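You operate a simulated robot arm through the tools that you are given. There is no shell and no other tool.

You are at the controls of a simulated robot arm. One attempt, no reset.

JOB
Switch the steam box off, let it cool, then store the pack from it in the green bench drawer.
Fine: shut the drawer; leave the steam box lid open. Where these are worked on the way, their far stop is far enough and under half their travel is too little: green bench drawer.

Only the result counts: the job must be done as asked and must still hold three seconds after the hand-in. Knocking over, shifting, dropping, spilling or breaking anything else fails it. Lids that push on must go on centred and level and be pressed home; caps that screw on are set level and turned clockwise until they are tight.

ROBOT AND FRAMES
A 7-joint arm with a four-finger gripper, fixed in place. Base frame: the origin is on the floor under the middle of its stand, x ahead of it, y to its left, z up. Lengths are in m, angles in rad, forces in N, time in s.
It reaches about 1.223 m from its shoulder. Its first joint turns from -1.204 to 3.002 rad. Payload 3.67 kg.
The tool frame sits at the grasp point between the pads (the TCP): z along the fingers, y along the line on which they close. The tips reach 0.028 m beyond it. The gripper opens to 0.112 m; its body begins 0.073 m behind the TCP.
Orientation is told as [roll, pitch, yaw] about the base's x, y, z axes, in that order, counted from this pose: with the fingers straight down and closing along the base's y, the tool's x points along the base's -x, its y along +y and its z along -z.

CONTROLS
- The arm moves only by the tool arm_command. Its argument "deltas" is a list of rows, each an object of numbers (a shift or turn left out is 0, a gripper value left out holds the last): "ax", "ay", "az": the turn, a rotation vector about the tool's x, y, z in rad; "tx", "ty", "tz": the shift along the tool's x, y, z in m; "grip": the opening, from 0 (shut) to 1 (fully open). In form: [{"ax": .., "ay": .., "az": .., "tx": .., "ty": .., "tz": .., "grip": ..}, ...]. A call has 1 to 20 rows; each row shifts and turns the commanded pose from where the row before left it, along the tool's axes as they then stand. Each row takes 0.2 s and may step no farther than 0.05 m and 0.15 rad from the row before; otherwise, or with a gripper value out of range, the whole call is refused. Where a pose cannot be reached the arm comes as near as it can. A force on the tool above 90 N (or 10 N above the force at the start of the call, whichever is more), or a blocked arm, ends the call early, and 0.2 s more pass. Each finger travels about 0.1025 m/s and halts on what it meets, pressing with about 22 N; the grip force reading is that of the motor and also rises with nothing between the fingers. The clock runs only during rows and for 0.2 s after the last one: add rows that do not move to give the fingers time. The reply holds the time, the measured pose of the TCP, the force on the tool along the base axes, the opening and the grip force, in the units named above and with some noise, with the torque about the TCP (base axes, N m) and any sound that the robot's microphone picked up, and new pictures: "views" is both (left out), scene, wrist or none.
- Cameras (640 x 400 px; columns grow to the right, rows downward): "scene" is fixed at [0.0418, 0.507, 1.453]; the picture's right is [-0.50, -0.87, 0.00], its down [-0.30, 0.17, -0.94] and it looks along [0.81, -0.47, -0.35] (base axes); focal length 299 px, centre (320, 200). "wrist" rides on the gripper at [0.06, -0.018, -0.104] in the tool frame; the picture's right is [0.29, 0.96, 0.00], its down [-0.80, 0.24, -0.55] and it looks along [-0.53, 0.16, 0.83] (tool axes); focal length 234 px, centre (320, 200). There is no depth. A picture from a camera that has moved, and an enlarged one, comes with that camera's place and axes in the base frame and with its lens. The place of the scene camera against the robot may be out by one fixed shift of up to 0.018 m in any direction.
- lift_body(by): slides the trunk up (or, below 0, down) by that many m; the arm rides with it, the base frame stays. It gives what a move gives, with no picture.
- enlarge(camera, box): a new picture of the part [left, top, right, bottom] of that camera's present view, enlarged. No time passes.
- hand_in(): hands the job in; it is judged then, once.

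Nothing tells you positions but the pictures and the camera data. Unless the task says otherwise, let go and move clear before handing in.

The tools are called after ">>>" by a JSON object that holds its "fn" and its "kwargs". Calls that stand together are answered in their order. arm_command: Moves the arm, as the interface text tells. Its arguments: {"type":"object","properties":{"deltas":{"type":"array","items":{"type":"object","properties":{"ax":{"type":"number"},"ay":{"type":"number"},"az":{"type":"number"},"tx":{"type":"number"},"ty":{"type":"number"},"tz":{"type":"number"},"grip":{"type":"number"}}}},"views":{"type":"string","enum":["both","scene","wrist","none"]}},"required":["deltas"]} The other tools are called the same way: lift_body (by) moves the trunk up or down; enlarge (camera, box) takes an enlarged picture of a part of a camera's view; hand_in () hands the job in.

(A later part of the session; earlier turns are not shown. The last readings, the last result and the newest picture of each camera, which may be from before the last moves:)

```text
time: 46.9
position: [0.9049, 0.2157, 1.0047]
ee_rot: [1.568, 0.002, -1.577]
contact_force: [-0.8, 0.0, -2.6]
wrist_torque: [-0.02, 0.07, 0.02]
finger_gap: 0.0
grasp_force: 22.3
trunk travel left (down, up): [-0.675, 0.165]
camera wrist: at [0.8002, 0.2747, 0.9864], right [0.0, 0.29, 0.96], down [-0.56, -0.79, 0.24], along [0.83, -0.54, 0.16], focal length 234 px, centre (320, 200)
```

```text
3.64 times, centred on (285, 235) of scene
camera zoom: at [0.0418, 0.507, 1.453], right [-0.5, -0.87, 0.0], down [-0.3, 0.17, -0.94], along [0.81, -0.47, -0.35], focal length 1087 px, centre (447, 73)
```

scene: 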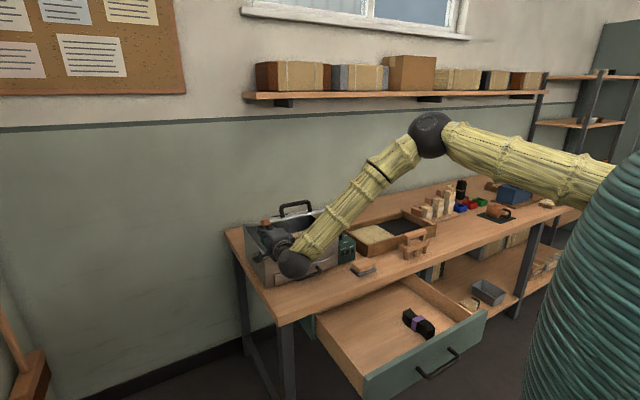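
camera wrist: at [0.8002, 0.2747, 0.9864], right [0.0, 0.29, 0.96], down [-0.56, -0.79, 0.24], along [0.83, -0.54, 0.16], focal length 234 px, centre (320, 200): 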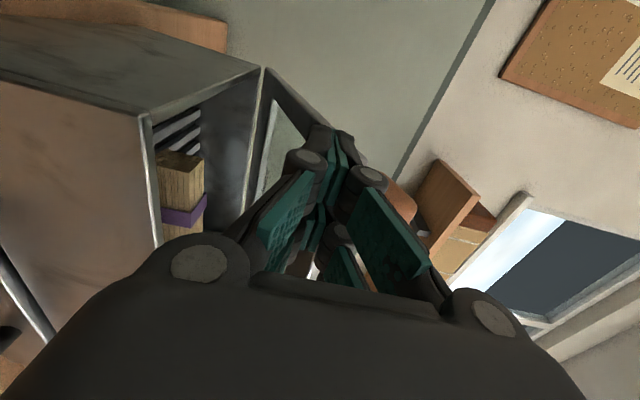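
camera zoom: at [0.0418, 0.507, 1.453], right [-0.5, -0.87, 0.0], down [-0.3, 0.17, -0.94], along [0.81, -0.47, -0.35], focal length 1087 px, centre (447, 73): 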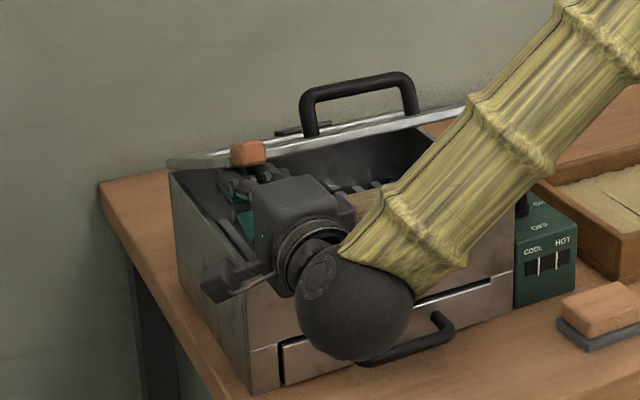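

>>> {"fn": "arm_command", "kwargs": {"deltas": [{"tz": 0.02, "ty": 0.0117}, {"tz": 0.02, "ty": 0.0117}, {"tz": 0.0168, "ty": 0.013}, {"tz": 0.0168, "ty": 0.013}, {}]}}

>>> {"fn": "enlarge", "kwargs": {"camera": "scene", "box": [230, 180, 340, 290]}}

```text
time: 48.1
position: [0.9784, 0.2152, 1.0515]
ee_rot: [1.568, 0.001, -1.577]
contact_force: [-1.7, -0.2, -1.2]
wrist_torque: [-0.02, -0.01, 0.01]
finger_gap: 0.0
grasp_force: 21.7
trunk travel left (down, up): [-0.675, 0.165]
camera wrist: at [0.8736, 0.2744, 1.0352], right [0.0, 0.29, 0.96], down [-0.56, -0.79, 0.24], along [0.83, -0.54, 0.16], focal length 234 px, centre (320, 200)
```

scene: 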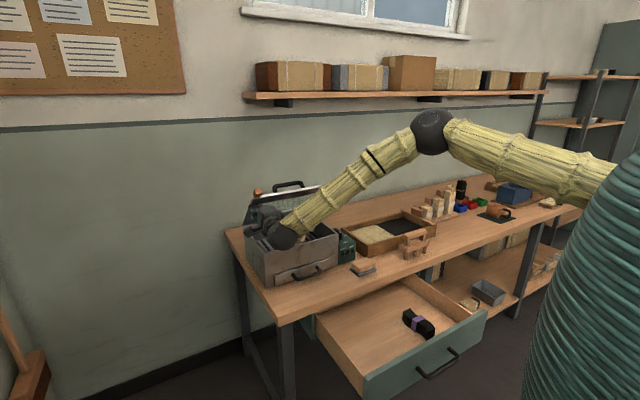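
wrist: 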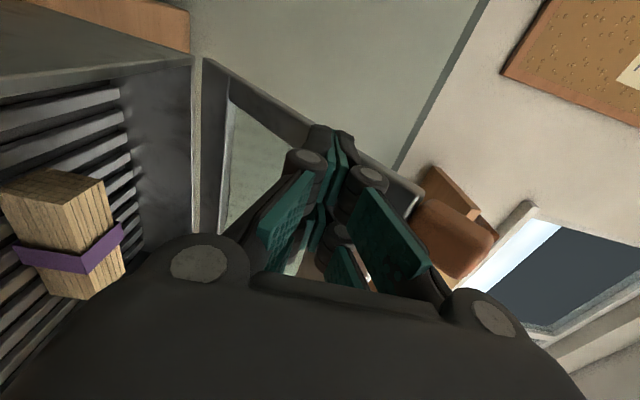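

```text
3.64 times, centred on (285, 235) of scene
camera zoom: at [0.0418, 0.507, 1.453], right [-0.5, -0.87, 0.0], down [-0.3, 0.17, -0.94], along [0.81, -0.47, -0.35], focal length 1087 px, centre (447, 73)
```

zoom: 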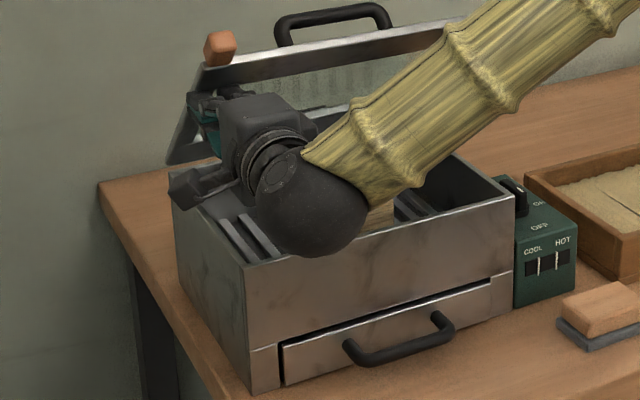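

>>> {"fn": "arm_command", "kwargs": {"deltas": [{"tz": 0.019, "ty": 0.0115}, {"tz": 0.019, "ty": 0.0115}, {"tz": 0.0217, "ty": 0.005}, {"tz": 0.0217, "ty": 0.005}, {}]}}

>>> {"fn": "enlarge", "kwargs": {"camera": "scene", "box": [230, 160, 340, 290]}}

```text
time: 49.3
position: [1.0595, 0.2149, 1.0849]
ee_rot: [1.569, 0.003, -1.578]
contact_force: [-2.0, -0.2, -0.3]
wrist_torque: [-0.01, 0.0, 0.04]
finger_gap: 0.0
grasp_force: 22.1
trunk travel left (down, up): [-0.675, 0.165]
camera wrist: at [0.9545, 0.2746, 1.0675], right [0.0, 0.29, 0.96], down [-0.56, -0.79, 0.24], along [0.83, -0.54, 0.16], focal length 234 px, centre (320, 200)
```

scene: 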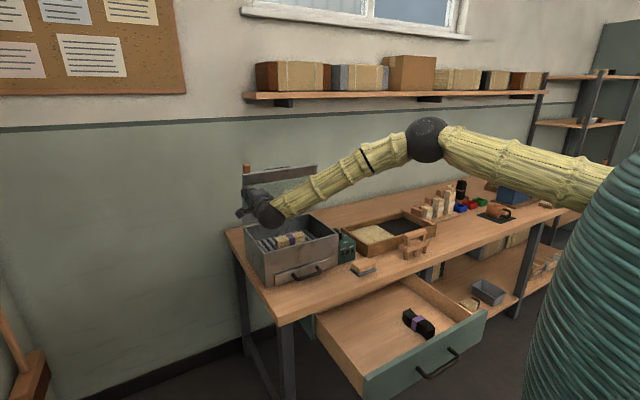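
wrist: 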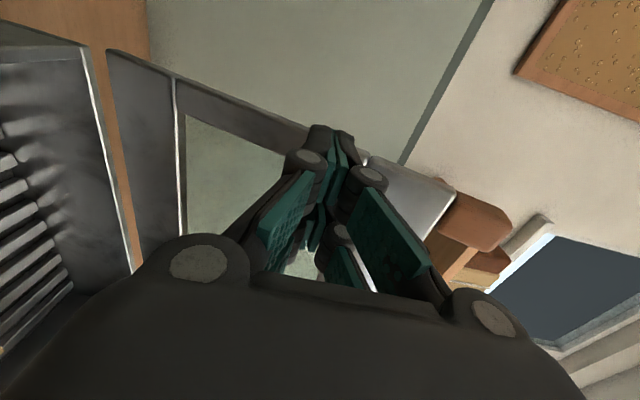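

```text
3.08 times, centred on (285, 225) of scene
camera zoom: at [0.0418, 0.507, 1.453], right [-0.5, -0.87, 0.0], down [-0.3, 0.17, -0.94], along [0.81, -0.47, -0.35], focal length 920 px, centre (428, 123)
```

zoom: 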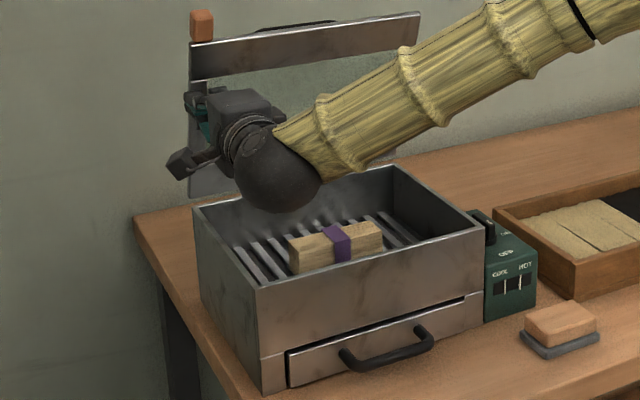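

>>> {"fn": "arm_command", "kwargs": {"deltas": [{"tz": 0.015}, {"tz": 0.015}, {"tz": 0.012, "ty": -0.002}, {"tz": 0.01, "ty": -0.002}, {}]}}

>>> {"fn": "enlarge", "kwargs": {"camera": "scene", "box": [230, 160, 340, 290]}}

```text
time: 50.5
position: [1.1125, 0.2139, 1.0808]
ee_rot: [1.572, 0.002, -1.578]
contact_force: [-0.1, 0.7, 0.5]
wrist_torque: [0.0, 0.03, 0.02]
finger_gap: 0.0
grasp_force: 22.0
trunk travel left (down, up): [-0.675, 0.165]
camera wrist: at [1.0083, 0.2746, 1.0636], right [0.0, 0.29, 0.96], down [-0.56, -0.79, 0.24], along [0.83, -0.54, 0.16], focal length 234 px, centre (320, 200)
```

scene: 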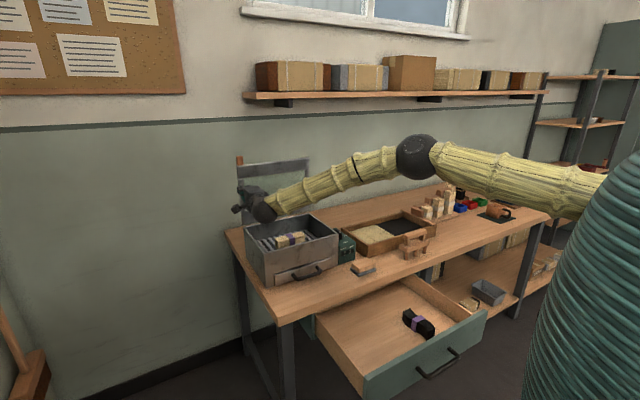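
wrist: 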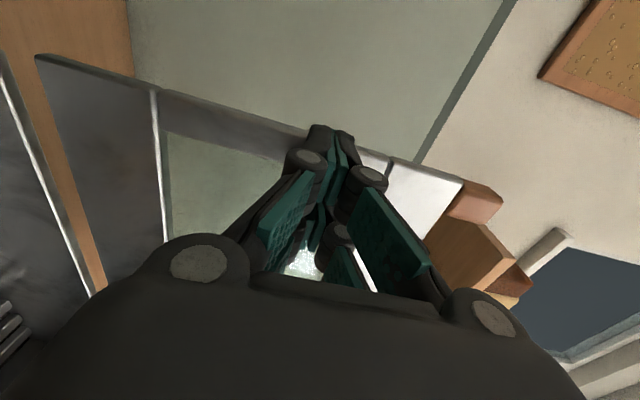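

```text
3.08 times, centred on (285, 225) of scene
camera zoom: at [0.0418, 0.507, 1.453], right [-0.5, -0.87, 0.0], down [-0.3, 0.17, -0.94], along [0.81, -0.47, -0.35], focal length 920 px, centre (428, 123)
```

zoom: 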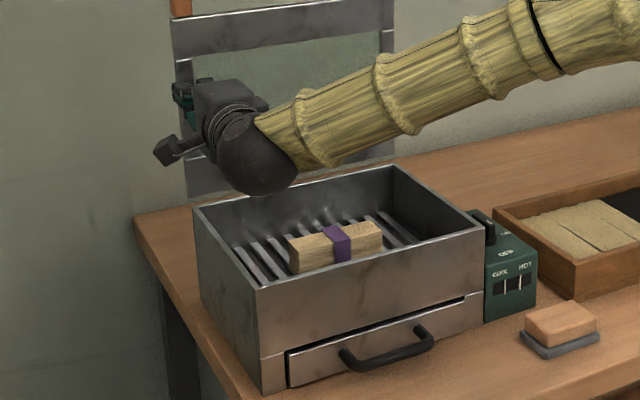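

The lid is past vertical and the contact force has gone. I'll back off a little and check it stays.

>>> {"fn": "arm_command", "kwargs": {"deltas": [{"tz": -0.02}, {"tz": -0.03}, {"tz": -0.03}, {}, {}]}}

>>> {"fn": "enlarge", "kwargs": {"camera": "scene", "box": [230, 150, 340, 290]}}

```text
time: 51.7
position: [1.0344, 0.215, 1.0818]
ee_rot: [1.571, 0.001, -1.577]
contact_force: [0.1, -0.1, -0.7]
wrist_torque: [0.04, 0.01, -0.02]
finger_gap: 0.0
grasp_force: 22.8
trunk travel left (down, up): [-0.675, 0.165]
camera wrist: at [0.9299, 0.275, 1.064], right [0.0, 0.29, 0.96], down [-0.56, -0.79, 0.24], along [0.83, -0.54, 0.16], focal length 234 px, centre (320, 200)
```

scene: 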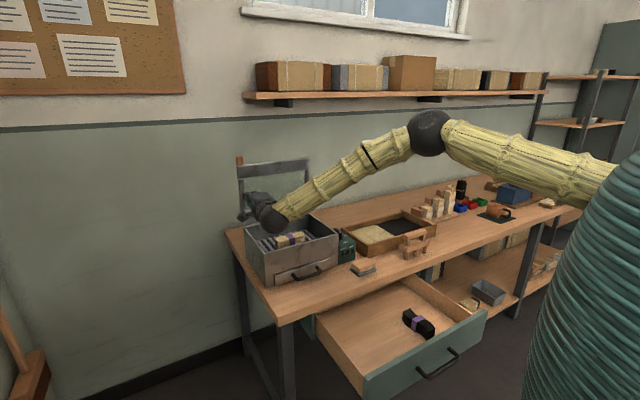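
wrist: 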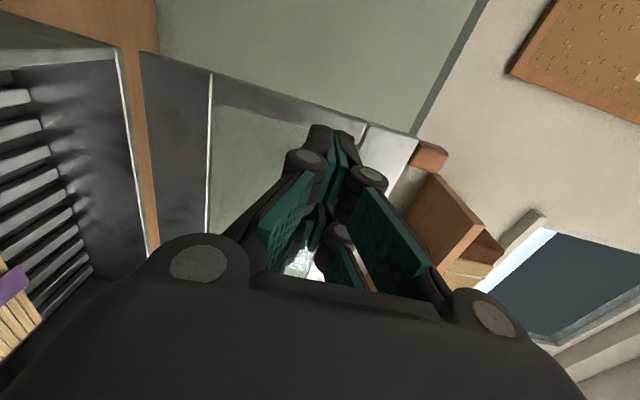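

```text
2.86 times, centred on (285, 220) of scene
camera zoom: at [0.0418, 0.507, 1.453], right [-0.5, -0.87, 0.0], down [-0.3, 0.17, -0.94], along [0.81, -0.47, -0.35], focal length 854 px, centre (420, 143)
```

zoom: 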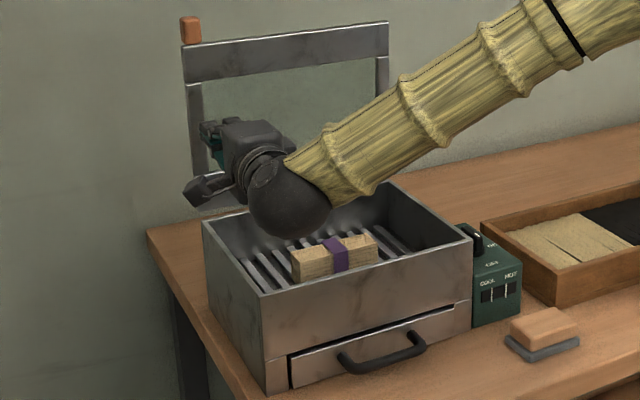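

The lid stays open. The pack is a bundle of wood strips with a purple paper band, lying on the rack, so I'll back off, stand the gripper upright and look at it from above.

>>> {"fn": "arm_command", "kwargs": {"deltas": [{"tz": -0.04}, {"tz": -0.04}, {"tz": -0.04, "ty": 0.02}, {"tz": -0.03, "ty": 0.03}, {"ax": 0.15, "grip": 1}, {"ax": 0.15, "grip": 1}, {"ax": 0.15}, {"ax": 0.15}, {"ax": 0.15}, {"ax": 0.15}, {"ax": 0.15}, {"ax": 0.15}, {"ax": 0.15}, {"ax": 0.15}, {"ax": 0.0705}, {}], "views": "scene"}}

>>> {"fn": "arm_command", "kwargs": {"deltas": [{"ty": 0.03, "tx": 0.004, "tz": 0.01}, {"ty": 0.03, "tx": 0.004, "tz": 0.01}, {"ty": 0.025, "tz": 0.01}, {}]}}

>>> {"fn": "enlarge", "kwargs": {"camera": "wrist", "box": [200, 80, 460, 260]}}

```text
time: 55.1
position: [0.883, 0.214, 1.1304]
ee_rot: [-0.001, 0.004, -1.577]
contact_force: [0.1, -0.1, -0.6]
wrist_torque: [0.0, -0.02, 0.01]
finger_gap: 0.1121
grasp_force: 0.0
trunk travel left (down, up): [-0.675, 0.165]
```

scene: 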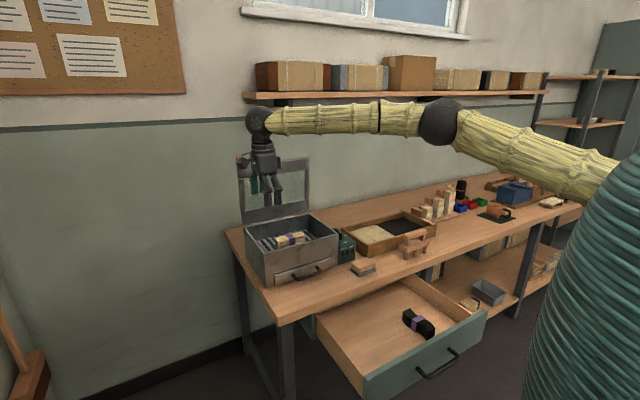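

```text
time: 56.1
position: [0.9607, 0.2186, 1.0991]
ee_rot: [0.0, 0.001, -1.578]
contact_force: [-0.5, -0.7, -0.3]
wrist_torque: [0.03, 0.0, 0.02]
finger_gap: 0.1121
grasp_force: 0.1
out of reach, approached as far as the arm can: row 3
trunk travel left (down, up): [-0.675, 0.165]
camera wrist: at [0.9428, 0.2777, 1.203], right [0.96, 0.28, 0.0], down [0.23, -0.8, 0.55], along [0.16, -0.53, -0.83], focal length 234 px, centre (320, 200)
```

scene: 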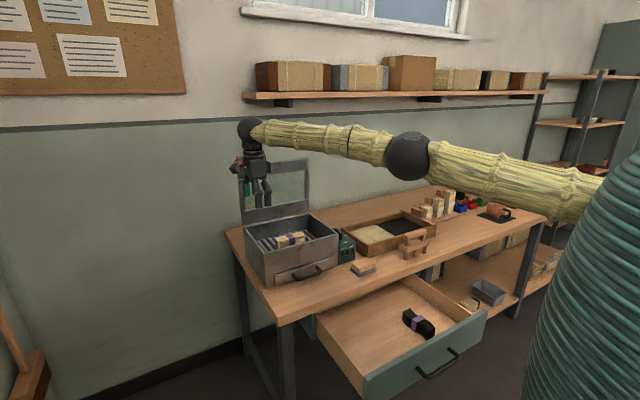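
wrist: 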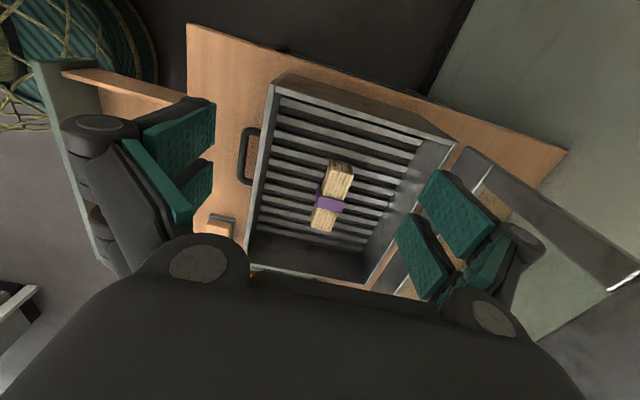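

```text
2.22 times, centred on (330, 170) of wrist
camera zoom: at [0.9428, 0.2777, 1.203], right [0.96, 0.28, 0.0], down [0.23, -0.8, 0.55], along [0.16, -0.53, -0.83], focal length 520 px, centre (298, 267)
```

zoom: 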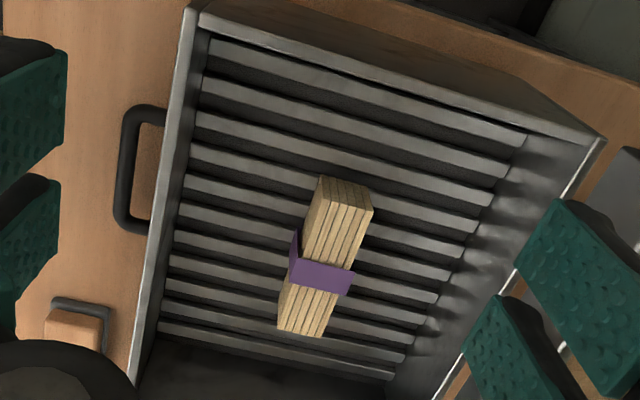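

>>> {"fn": "enlarge", "kwargs": {"camera": "scene", "box": [250, 210, 340, 270]}}

>>> {"fn": "enlarge", "kwargs": {"camera": "wrist", "box": [290, 140, 390, 250]}}

```text
6.67 times, centred on (295, 240) of scene
camera zoom: at [0.0418, 0.507, 1.453], right [-0.5, -0.87, 0.0], down [-0.3, 0.17, -0.94], along [0.81, -0.47, -0.35], focal length 1993 px, centre (487, -67)
```

zoom: 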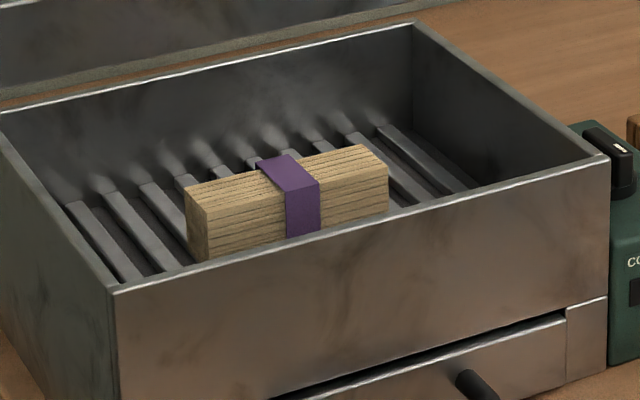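

```text
3.64 times, centred on (340, 195) of wrist
camera zoom: at [0.9428, 0.2777, 1.203], right [0.96, 0.28, 0.0], down [0.23, -0.8, 0.55], along [0.16, -0.53, -0.83], focal length 852 px, centre (247, 218)
```

zoom: 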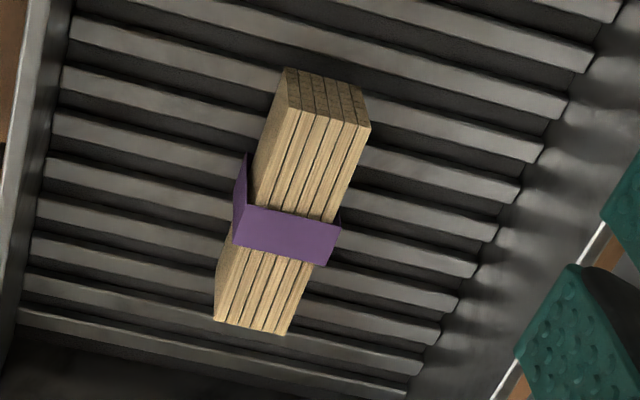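

The lid is holding open. The pack is about 0.115 x 0.033 x 0.028 m, aligned with y, centred near (1.022, 0.078), with its top at z 0.892. I'll position the gripper above it.

>>> {"fn": "arm_command", "kwargs": {"deltas": [{"tx": -0.0353, "ty": 0.0, "tz": 0.015, "grip": 0.6}, {"tx": -0.0353, "ty": 0.0155, "tz": 0.025, "grip": 0.6}, {"tx": -0.0353, "ty": 0.0155, "tz": 0.03}, {"tx": -0.0353, "ty": 0.0155, "tz": 0.03}, {"ty": 0.0155}, {}]}}

>>> {"fn": "enlarge", "kwargs": {"camera": "wrist", "box": [200, 80, 460, 280]}}

>>> {"fn": "enlarge", "kwargs": {"camera": "scene", "box": [230, 150, 350, 270]}}

```text
time: 57.5
position: [1.0222, 0.0758, 1.0008]
ee_rot: [-0.001, 0.003, -1.58]
contact_force: [0.7, 0.5, 0.1]
wrist_torque: [0.06, -0.02, -0.03]
finger_gap: 0.0671
grasp_force: 0.1
trunk travel left (down, up): [-0.675, 0.165]
camera wrist: at [1.0041, 0.1355, 1.1065], right [0.96, 0.28, 0.0], down [0.23, -0.8, 0.55], along [0.16, -0.53, -0.83], focal length 234 px, centre (320, 200)
```

scene: 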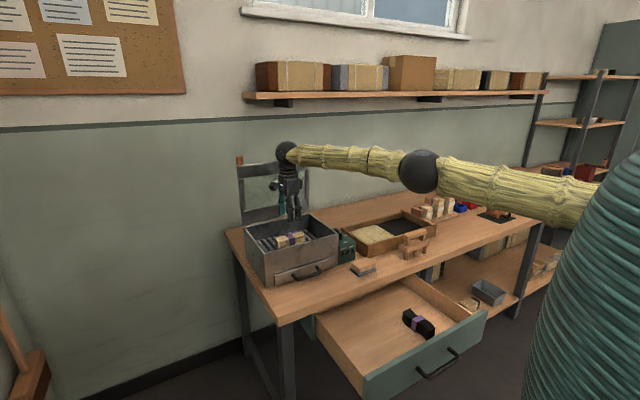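
wrist: 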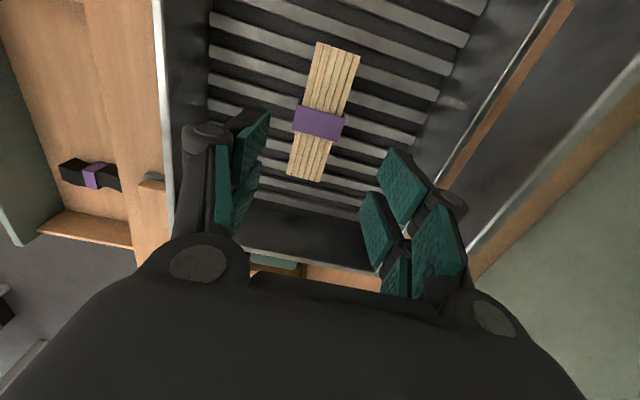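

```text
2.00 times, centred on (330, 180) of wrist
camera zoom: at [1.0041, 0.1355, 1.1065], right [0.96, 0.28, 0.0], down [0.23, -0.8, 0.55], along [0.16, -0.53, -0.83], focal length 468 px, centre (300, 240)
```

zoom: 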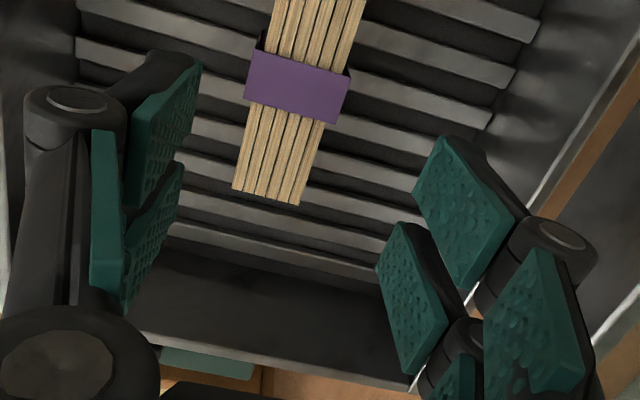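

```text
3.33 times, centred on (290, 210) of scene
camera zoom: at [0.0418, 0.507, 1.453], right [-0.5, -0.87, 0.0], down [-0.3, 0.17, -0.94], along [0.81, -0.47, -0.35], focal length 997 px, centre (420, 167)
```

zoom: 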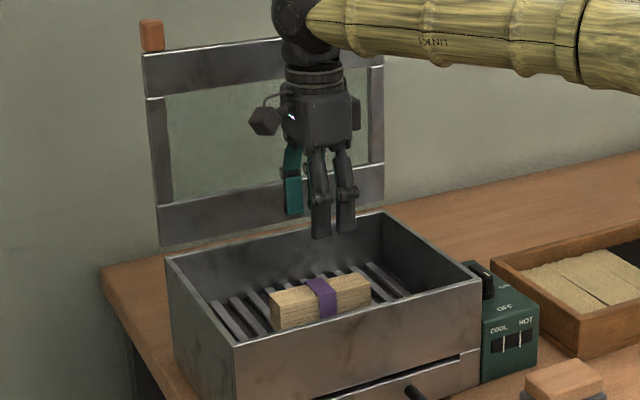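

>>> {"fn": "arm_command", "kwargs": {"deltas": [{"tz": 0.03, "ty": -0.0015, "tx": 0.002}, {"tz": 0.03}, {"tz": 0.025}, {"tz": 0.012}, {}]}}

>>> {"fn": "enlarge", "kwargs": {"camera": "wrist", "box": [200, 80, 460, 280]}}

>>> {"fn": "enlarge", "kwargs": {"camera": "scene", "box": [240, 180, 350, 270]}}

```text
time: 58.7
position: [1.021, 0.0788, 0.9036]
ee_rot: [0.0, 0.0, -1.577]
contact_force: [-1.0, -0.6, -0.4]
wrist_torque: [0.03, 0.02, 0.0]
finger_gap: 0.0673
grasp_force: 0.0
trunk travel left (down, up): [-0.675, 0.165]
camera wrist: at [1.0028, 0.1386, 1.0078], right [0.96, 0.28, 0.0], down [0.23, -0.8, 0.55], along [0.16, -0.53, -0.83], focal length 234 px, centre (320, 200)
```

scene: 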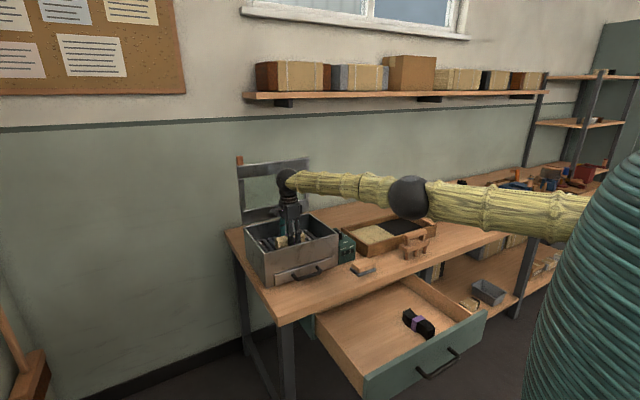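
wrist: 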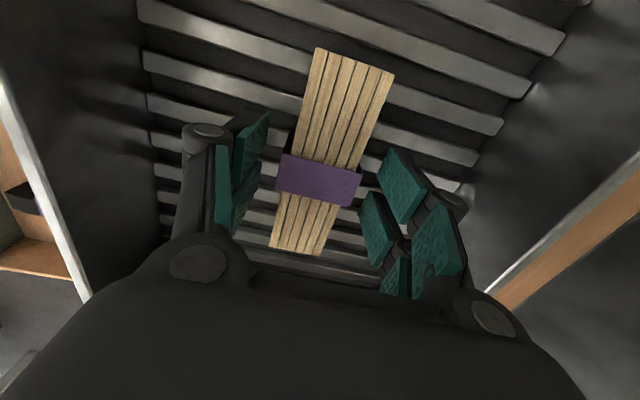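

```text
2.00 times, centred on (330, 180) of wrist
camera zoom: at [1.0028, 0.1386, 1.0078], right [0.96, 0.28, 0.0], down [0.23, -0.8, 0.55], along [0.16, -0.53, -0.83], focal length 468 px, centre (300, 240)
```

zoom: 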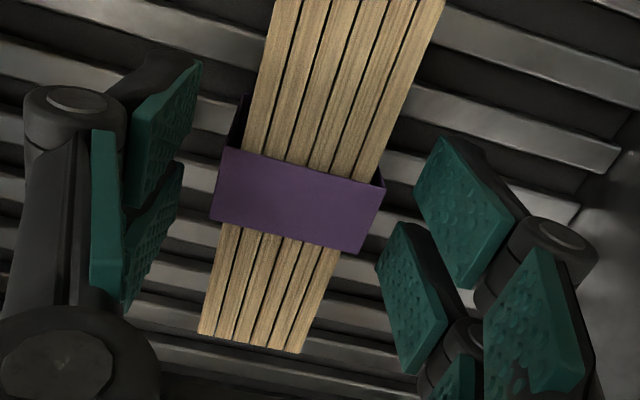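

```text
4.44 times, centred on (295, 225) of scene
camera zoom: at [0.0418, 0.507, 1.453], right [-0.5, -0.87, 0.0], down [-0.3, 0.17, -0.94], along [0.81, -0.47, -0.35], focal length 1329 px, centre (431, 89)
```

zoom: 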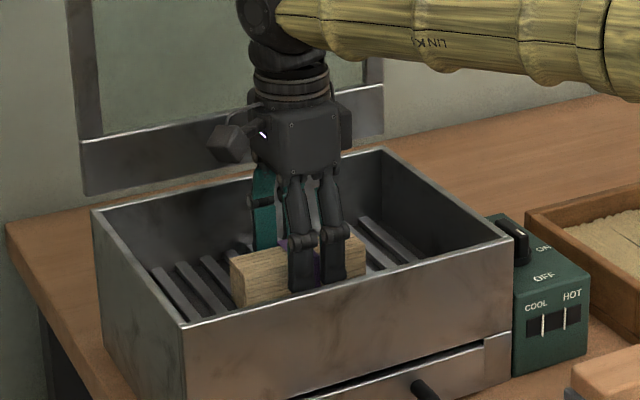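

>>> {"fn": "arm_command", "kwargs": {"deltas": [{"tz": 0.004}, {"tz": 0.003}, {}], "views": "none"}}

>>> {"fn": "enlarge", "kwargs": {"camera": "scene", "box": [260, 215, 320, 260]}}

```text
time: 59.5
position: [1.0219, 0.079, 0.8957]
ee_rot: [0.002, 0.002, -1.577]
contact_force: [0.4, 0.5, 0.5]
wrist_torque: [0.01, 0.01, 0.03]
finger_gap: 0.0673
grasp_force: 0.1
trunk travel left (down, up): [-0.675, 0.165]
```

```text
8.89 times, centred on (290, 238) of scene
camera zoom: at [0.0418, 0.507, 1.453], right [-0.5, -0.87, 0.0], down [-0.3, 0.17, -0.94], along [0.81, -0.47, -0.35], focal length 2658 px, centre (587, -133)
```

zoom: 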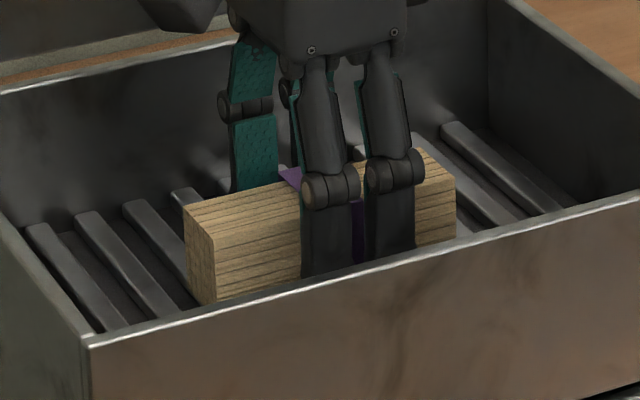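

The fingers straddle the pack without touching the rack. I'll close on it.

>>> {"fn": "arm_command", "kwargs": {"deltas": [{"grip": 0.2}, {"grip": 0.2}, {"grip": 0.2}, {}], "views": "both"}}

>>> {"fn": "enlarge", "kwargs": {"camera": "scene", "box": [260, 215, 320, 260]}}

```text
time: 60.5
position: [1.0208, 0.0787, 0.8948]
ee_rot: [0.001, 0.002, -1.579]
contact_force: [0.0, 0.0, 0.1]
wrist_torque: [-0.06, -0.01, 0.0]
finger_gap: 0.0496
grasp_force: 21.8
trunk travel left (down, up): [-0.675, 0.165]
camera wrist: at [1.0022, 0.139, 1.0003], right [0.96, 0.28, 0.0], down [0.23, -0.8, 0.55], along [0.16, -0.53, -0.83], focal length 234 px, centre (320, 200)
```

scene: 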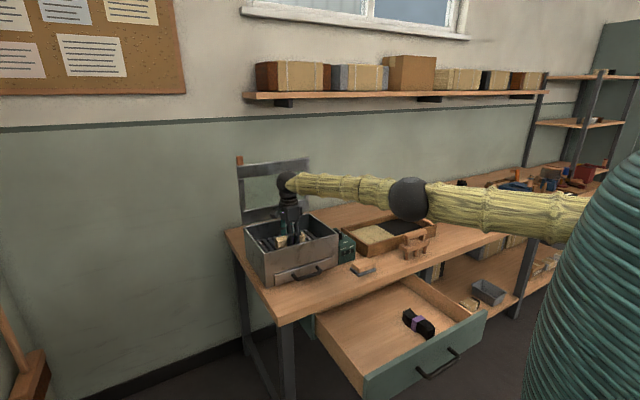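
wrist: 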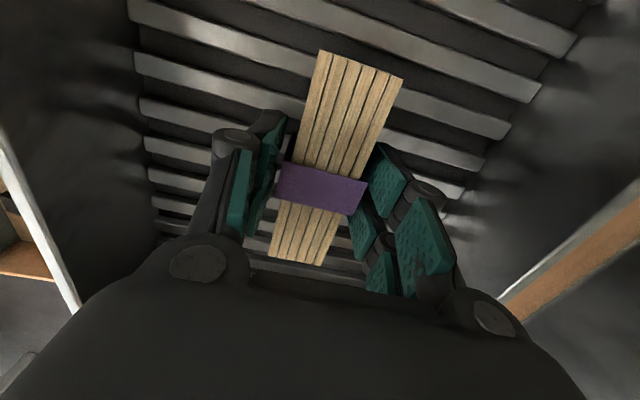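

```text
8.89 times, centred on (290, 238) of scene
camera zoom: at [0.0418, 0.507, 1.453], right [-0.5, -0.87, 0.0], down [-0.3, 0.17, -0.94], along [0.81, -0.47, -0.35], focal length 2658 px, centre (587, -133)
```

zoom: 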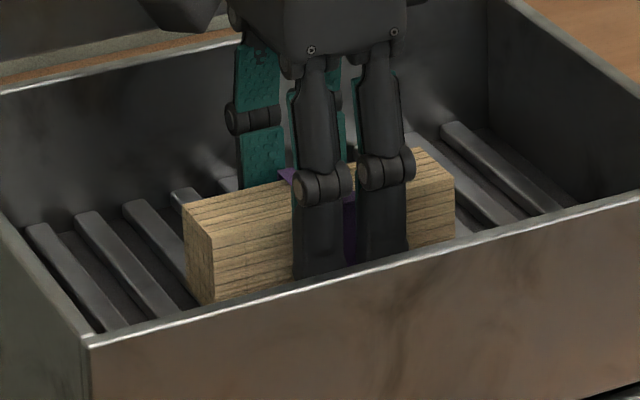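

>>> {"fn": "enlarge", "kwargs": {"camera": "wrist", "box": [200, 90, 440, 270]}}

>>> {"fn": "arm_command", "kwargs": {"deltas": [{"grip": 0.0}, {"grip": 0.0}, {}], "views": "wrist"}}

>>> {"fn": "enlarge", "kwargs": {"camera": "wrist", "box": [200, 90, 440, 270]}}

```text
2.22 times, centred on (320, 180) of wrist
camera zoom: at [1.0022, 0.139, 1.0003], right [0.96, 0.28, 0.0], down [0.23, -0.8, 0.55], along [0.16, -0.53, -0.83], focal length 520 px, centre (320, 244)
```

zoom: 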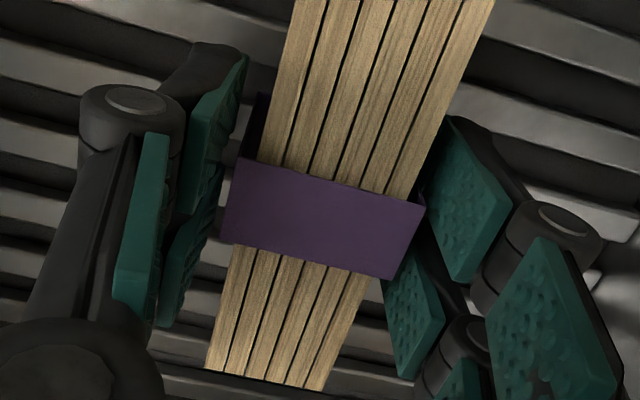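

```text
time: 61.3
position: [1.0206, 0.0805, 0.896]
ee_rot: [0.001, 0.002, -1.578]
contact_force: [0.5, -1.0, 0.8]
wrist_torque: [-0.04, 0.02, 0.03]
finger_gap: 0.0493
grasp_force: 21.7
trunk travel left (down, up): [-0.675, 0.165]
camera wrist: at [1.0022, 0.139, 1.0003], right [0.96, 0.28, 0.0], down [0.23, -0.8, 0.55], along [0.16, -0.53, -0.83], focal length 234 px, centre (320, 200)
```

wrist: 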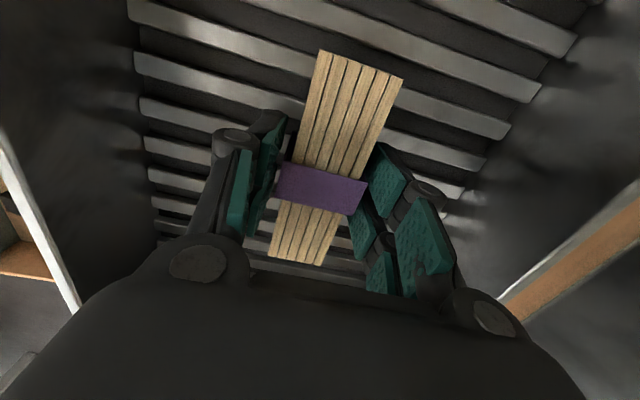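

```text
2.22 times, centred on (320, 180) of wrist
camera zoom: at [1.0022, 0.139, 1.0003], right [0.96, 0.28, 0.0], down [0.23, -0.8, 0.55], along [0.16, -0.53, -0.83], focal length 520 px, centre (320, 244)
```

zoom: 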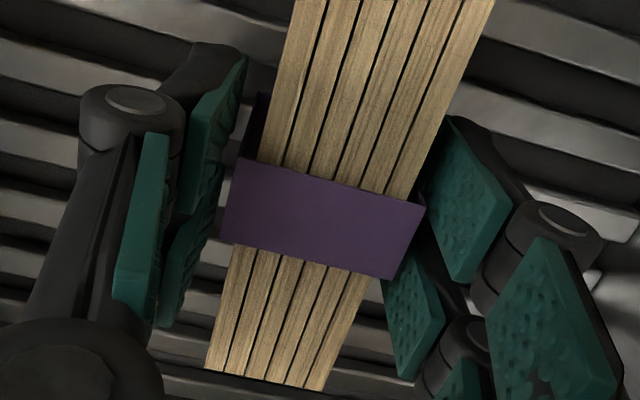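

>>> {"fn": "arm_command", "kwargs": {"deltas": [{"tz": -0.008}, {"tz": -0.012}, {"tz": -0.015}, {}], "views": "both"}}

>>> {"fn": "enlarge", "kwargs": {"camera": "scene", "box": [250, 200, 330, 260]}}

>>> {"fn": "enlarge", "kwargs": {"camera": "wrist", "box": [200, 40, 440, 270]}}

```text
time: 62.3
position: [1.0217, 0.0804, 0.9307]
ee_rot: [0.0, 0.001, -1.577]
contact_force: [-0.3, 0.1, -1.4]
wrist_torque: [-0.01, 0.0, 0.01]
finger_gap: 0.0496
grasp_force: 22.2
trunk travel left (down, up): [-0.675, 0.165]
camera wrist: at [1.0034, 0.1399, 1.0354], right [0.96, 0.28, 0.0], down [0.23, -0.8, 0.55], along [0.16, -0.53, -0.83], focal length 234 px, centre (320, 200)
```

scene: 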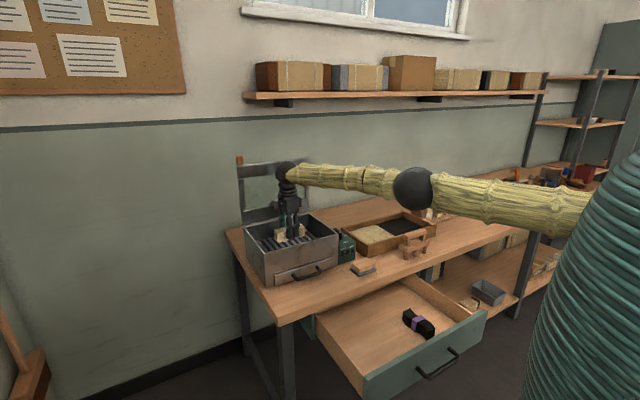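
wrist: 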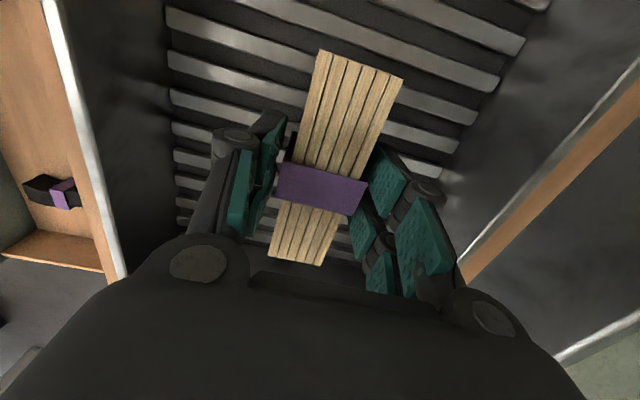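

```text
6.67 times, centred on (290, 230) of scene
camera zoom: at [0.0418, 0.507, 1.453], right [-0.5, -0.87, 0.0], down [-0.3, 0.17, -0.94], along [0.81, -0.47, -0.35], focal length 1993 px, centre (520, 0)
```

zoom: 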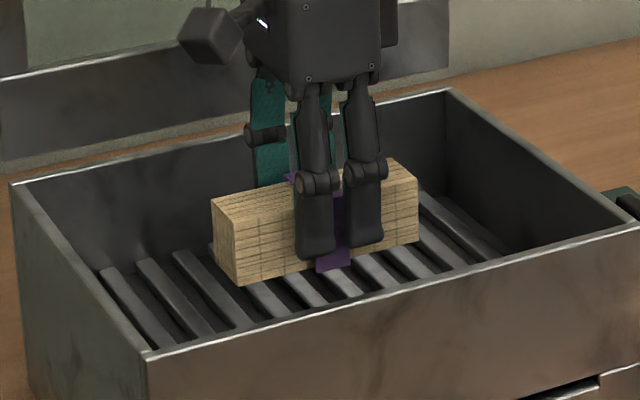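

```text
1.74 times, centred on (320, 155) of wrist
camera zoom: at [1.0034, 0.1399, 1.0354], right [0.96, 0.28, 0.0], down [0.23, -0.8, 0.55], along [0.16, -0.53, -0.83], focal length 407 px, centre (320, 278)
```

zoom: 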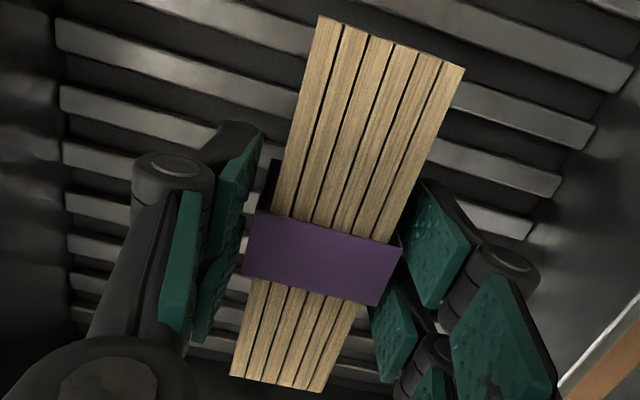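

The pack is held and clear of the rack, its bottom about 36 mm below the TCP. I'll raise it out of the box and carry it over the open drawer.

>>> {"fn": "arm_command", "kwargs": {"deltas": [{"tz": -0.03}, {"tz": -0.035}, {"tz": -0.035}, {"tz": -0.02}, {}], "views": "none"}}

>>> {"fn": "arm_command", "kwargs": {"deltas": [{"ty": -0.02, "tx": -0.004}, {"ty": -0.035, "tx": -0.007}, {"ty": -0.035, "tx": -0.007}, {"ty": -0.035, "tx": -0.007}, {"ty": -0.035, "tx": -0.007}, {"ty": -0.035, "tx": -0.007}, {"ty": -0.035, "tx": -0.007}, {"ty": -0.035, "tx": -0.007}, {"ty": -0.035, "tx": -0.007}, {"ty": -0.035, "tx": -0.007}, {"ty": -0.035, "tx": -0.007}, {"ty": -0.035, "tx": -0.007}, {"ty": -0.02, "tx": -0.004}, {}], "views": "both"}}

```text
time: 63.5
position: [1.0197, 0.0795, 1.0479]
ee_rot: [0.001, 0.0, -1.578]
contact_force: [0.9, 0.6, -1.0]
wrist_torque: [0.02, 0.0, 0.0]
finger_gap: 0.0496
grasp_force: 21.9
trunk travel left (down, up): [-0.675, 0.165]
```

```text
time: 66.5
position: [0.595, 0.0001, 1.05]
ee_rot: [0.0, 0.001, -1.578]
contact_force: [0.3, 0.1, -1.0]
wrist_torque: [-0.01, -0.01, 0.02]
finger_gap: 0.0497
grasp_force: 21.9
trunk travel left (down, up): [-0.675, 0.165]
camera wrist: at [0.5763, 0.059, 1.1558], right [0.96, 0.28, 0.0], down [0.23, -0.8, 0.55], along [0.16, -0.53, -0.83], focal length 234 px, centre (320, 200)
```

scene: 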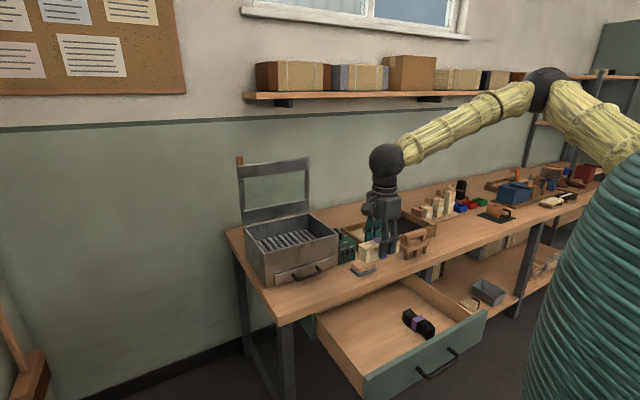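
wrist: 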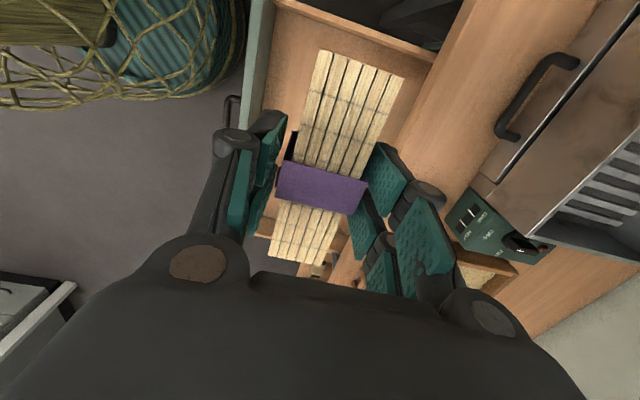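

>>> {"fn": "arm_command", "kwargs": {"deltas": [{"tx": -0.01, "tz": 0.02}, {"tx": -0.01, "tz": 0.033}, {"tz": 0.035}, {"tz": 0.035}, {"tz": 0.035}, {"tz": 0.035}, {"tz": 0.035}, {"tz": 0.035}, {"tz": 0.035}, {"tz": 0.03}, {}], "views": "both"}}

>>> {"fn": "enlarge", "kwargs": {"camera": "scene", "box": [300, 240, 500, 400]}}

```text
time: 68.9
position: [0.5909, -0.0226, 0.722]
ee_rot: [0.0, 0.002, -1.58]
contact_force: [-0.4, -0.2, -0.4]
wrist_torque: [-0.03, -0.01, -0.01]
finger_gap: 0.0497
grasp_force: 22.0
trunk travel left (down, up): [-0.675, 0.165]
camera wrist: at [0.5725, 0.0371, 0.8276], right [0.96, 0.28, 0.0], down [0.23, -0.8, 0.55], along [0.16, -0.53, -0.83], focal length 234 px, centre (320, 200)
```

scene: 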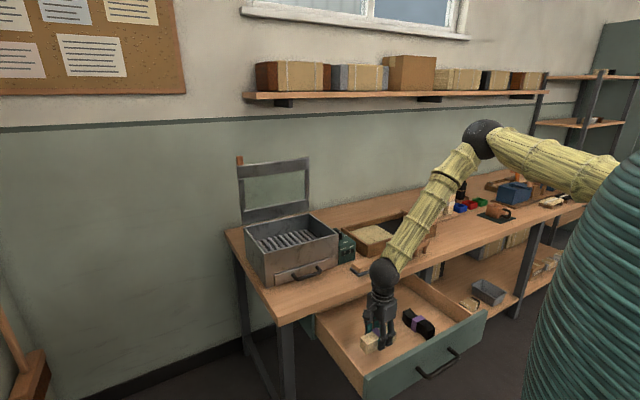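
wrist: 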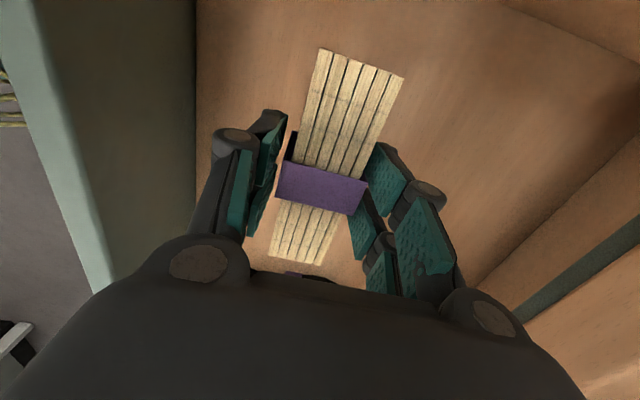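

```text
2.50 times, centred on (400, 320) of scene
camera zoom: at [0.0418, 0.507, 1.453], right [-0.5, -0.87, 0.0], down [-0.3, 0.17, -0.94], along [0.81, -0.47, -0.35], focal length 747 px, centre (120, -100)
```

zoom: 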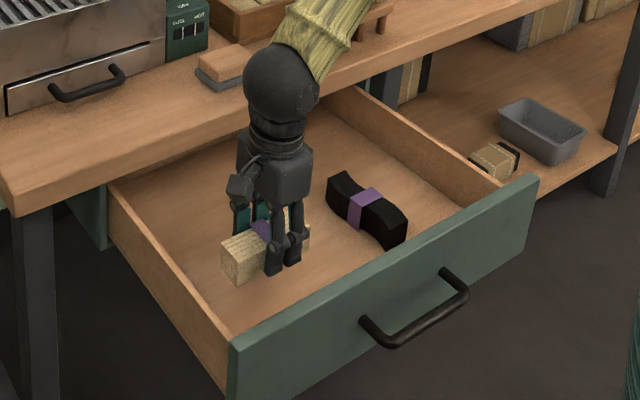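

>>> {"fn": "arm_command", "kwargs": {"deltas": [{"tz": 0.015}, {"tz": 0.012}, {"tz": 0.008}, {}], "views": "scene"}}

>>> {"fn": "enlarge", "kwargs": {"camera": "scene", "box": [340, 290, 440, 370]}}

```text
time: 69.9
position: [0.5948, -0.0224, 0.6876]
ee_rot: [-0.001, 0.001, -1.578]
contact_force: [-0.3, -0.2, -1.3]
wrist_torque: [0.0, -0.03, 0.0]
finger_gap: 0.0496
grasp_force: 22.0
trunk travel left (down, up): [-0.675, 0.165]
```

scene: 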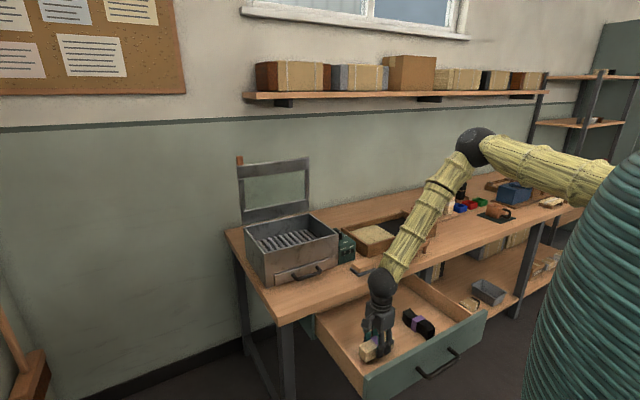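

```text
5.00 times, centred on (390, 330) of scene
camera zoom: at [0.0418, 0.507, 1.453], right [-0.5, -0.87, 0.0], down [-0.3, 0.17, -0.94], along [0.81, -0.47, -0.35], focal length 1495 px, centre (-30, -450)
```

zoom: 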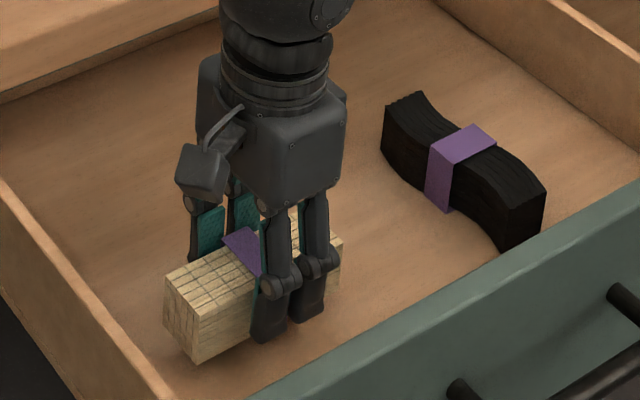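

>>> {"fn": "arm_command", "kwargs": {"deltas": [{"tz": 0.005}, {"tz": 0.004}, {}], "views": "none"}}

>>> {"fn": "enlarge", "kwargs": {"camera": "scene", "box": [340, 300, 420, 370]}}

```text
time: 70.7
position: [0.5944, -0.022, 0.6777]
ee_rot: [0.0, 0.002, -1.577]
contact_force: [-0.9, -0.4, -0.9]
wrist_torque: [-0.01, 0.0, 0.01]
finger_gap: 0.0495
grasp_force: 21.9
trunk travel left (down, up): [-0.675, 0.165]
```

```text
5.71 times, centred on (380, 335) of scene
camera zoom: at [0.0418, 0.507, 1.453], right [-0.5, -0.87, 0.0], down [-0.3, 0.17, -0.94], along [0.81, -0.47, -0.35], focal length 1708 px, centre (-23, -571)
```

zoom: 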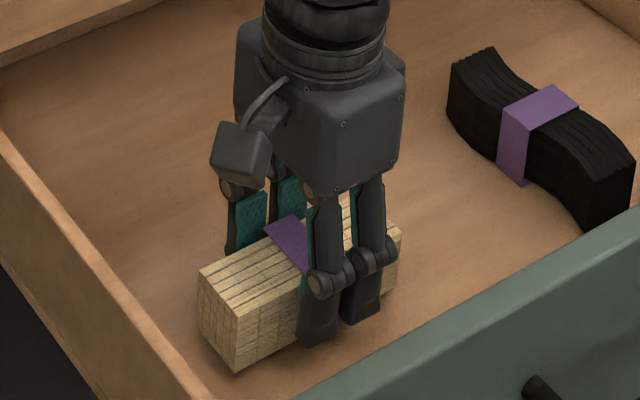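

>>> {"fn": "arm_command", "kwargs": {"deltas": [{"tz": 0.004}, {}], "views": "none"}}

>>> {"fn": "arm_command", "kwargs": {"deltas": [{"tz": 0.003}, {}], "views": "none"}}

>>> {"fn": "enlarge", "kwargs": {"camera": "scene", "box": [340, 300, 420, 370]}}

```text
time: 71.3
position: [0.595, -0.0216, 0.6729]
ee_rot: [-0.001, 0.002, -1.576]
contact_force: [-0.2, 0.3, -0.3]
wrist_torque: [-0.02, -0.02, -0.02]
finger_gap: 0.0495
grasp_force: 22.2
trunk travel left (down, up): [-0.675, 0.165]
```

```text
time: 71.9
position: [0.5936, -0.0214, 0.6721]
ee_rot: [0.0, 0.001, -1.578]
contact_force: [0.9, -4.1, 15.3]
wrist_torque: [-0.02, 0.1, 0.05]
finger_gap: 0.0495
grasp_force: 21.9
trunk travel left (down, up): [-0.675, 0.165]
```

```text
5.71 times, centred on (380, 335) of scene
camera zoom: at [0.0418, 0.507, 1.453], right [-0.5, -0.87, 0.0], down [-0.3, 0.17, -0.94], along [0.81, -0.47, -0.35], focal length 1708 px, centre (-23, -571)
```

zoom: 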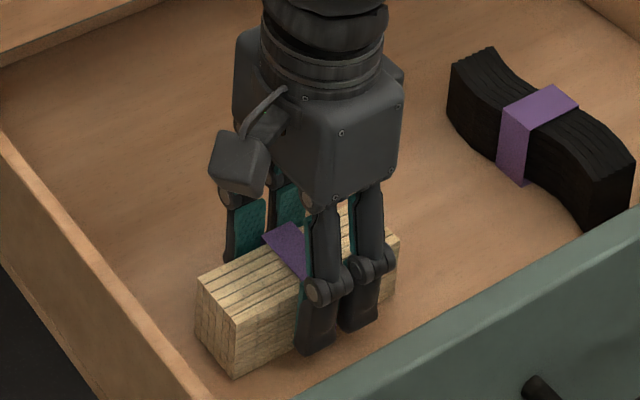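

The pack is resting on the drawer floor, with 15 N of contact. I'll ease up 1 mm, open, and lift straight out.

>>> {"fn": "arm_command", "kwargs": {"deltas": [{"tz": -0.0015}, {"grip": 0.65}, {"grip": 0.65}, {}, {"tz": -0.02}, {"tz": -0.03}, {"tz": -0.04}, {"tz": -0.04}, {"tz": -0.04}, {"tz": -0.04}, {}], "views": "both"}}

>>> {"fn": "enlarge", "kwargs": {"camera": "scene", "box": [300, 250, 500, 400]}}

```text
time: 74.3
position: [0.5964, -0.0264, 0.8794]
ee_rot: [-0.003, 0.003, -1.578]
contact_force: [0.3, 0.0, 0.0]
wrist_torque: [0.01, 0.01, -0.01]
finger_gap: 0.0726
grasp_force: 0.1
trunk travel left (down, up): [-0.675, 0.165]
camera wrist: at [0.5775, 0.0342, 0.9832], right [0.96, 0.28, 0.0], down [0.23, -0.8, 0.55], along [0.16, -0.53, -0.83], focal length 234 px, centre (320, 200)
```

scene: 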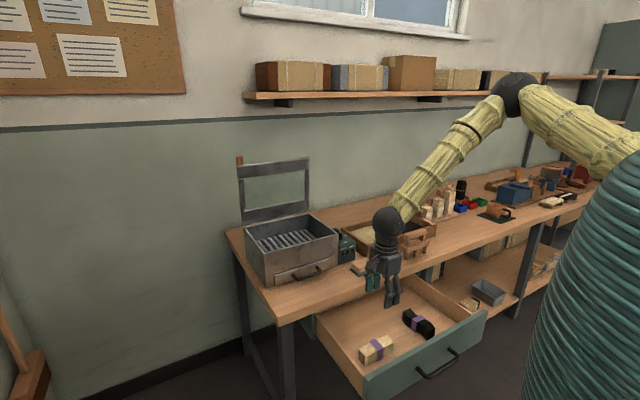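
wrist: 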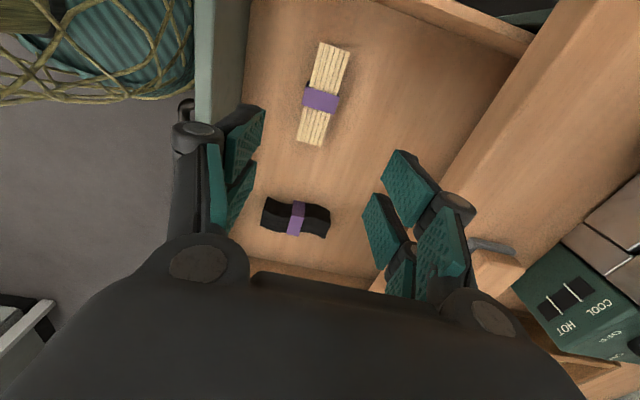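

```text
2.67 times, centred on (400, 325) of scene
camera zoom: at [0.0418, 0.507, 1.453], right [-0.5, -0.87, 0.0], down [-0.3, 0.17, -0.94], along [0.81, -0.47, -0.35], focal length 797 px, centre (107, -133)
```

zoom: 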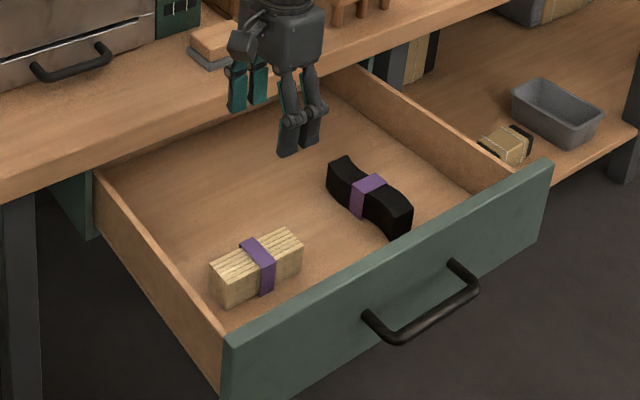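

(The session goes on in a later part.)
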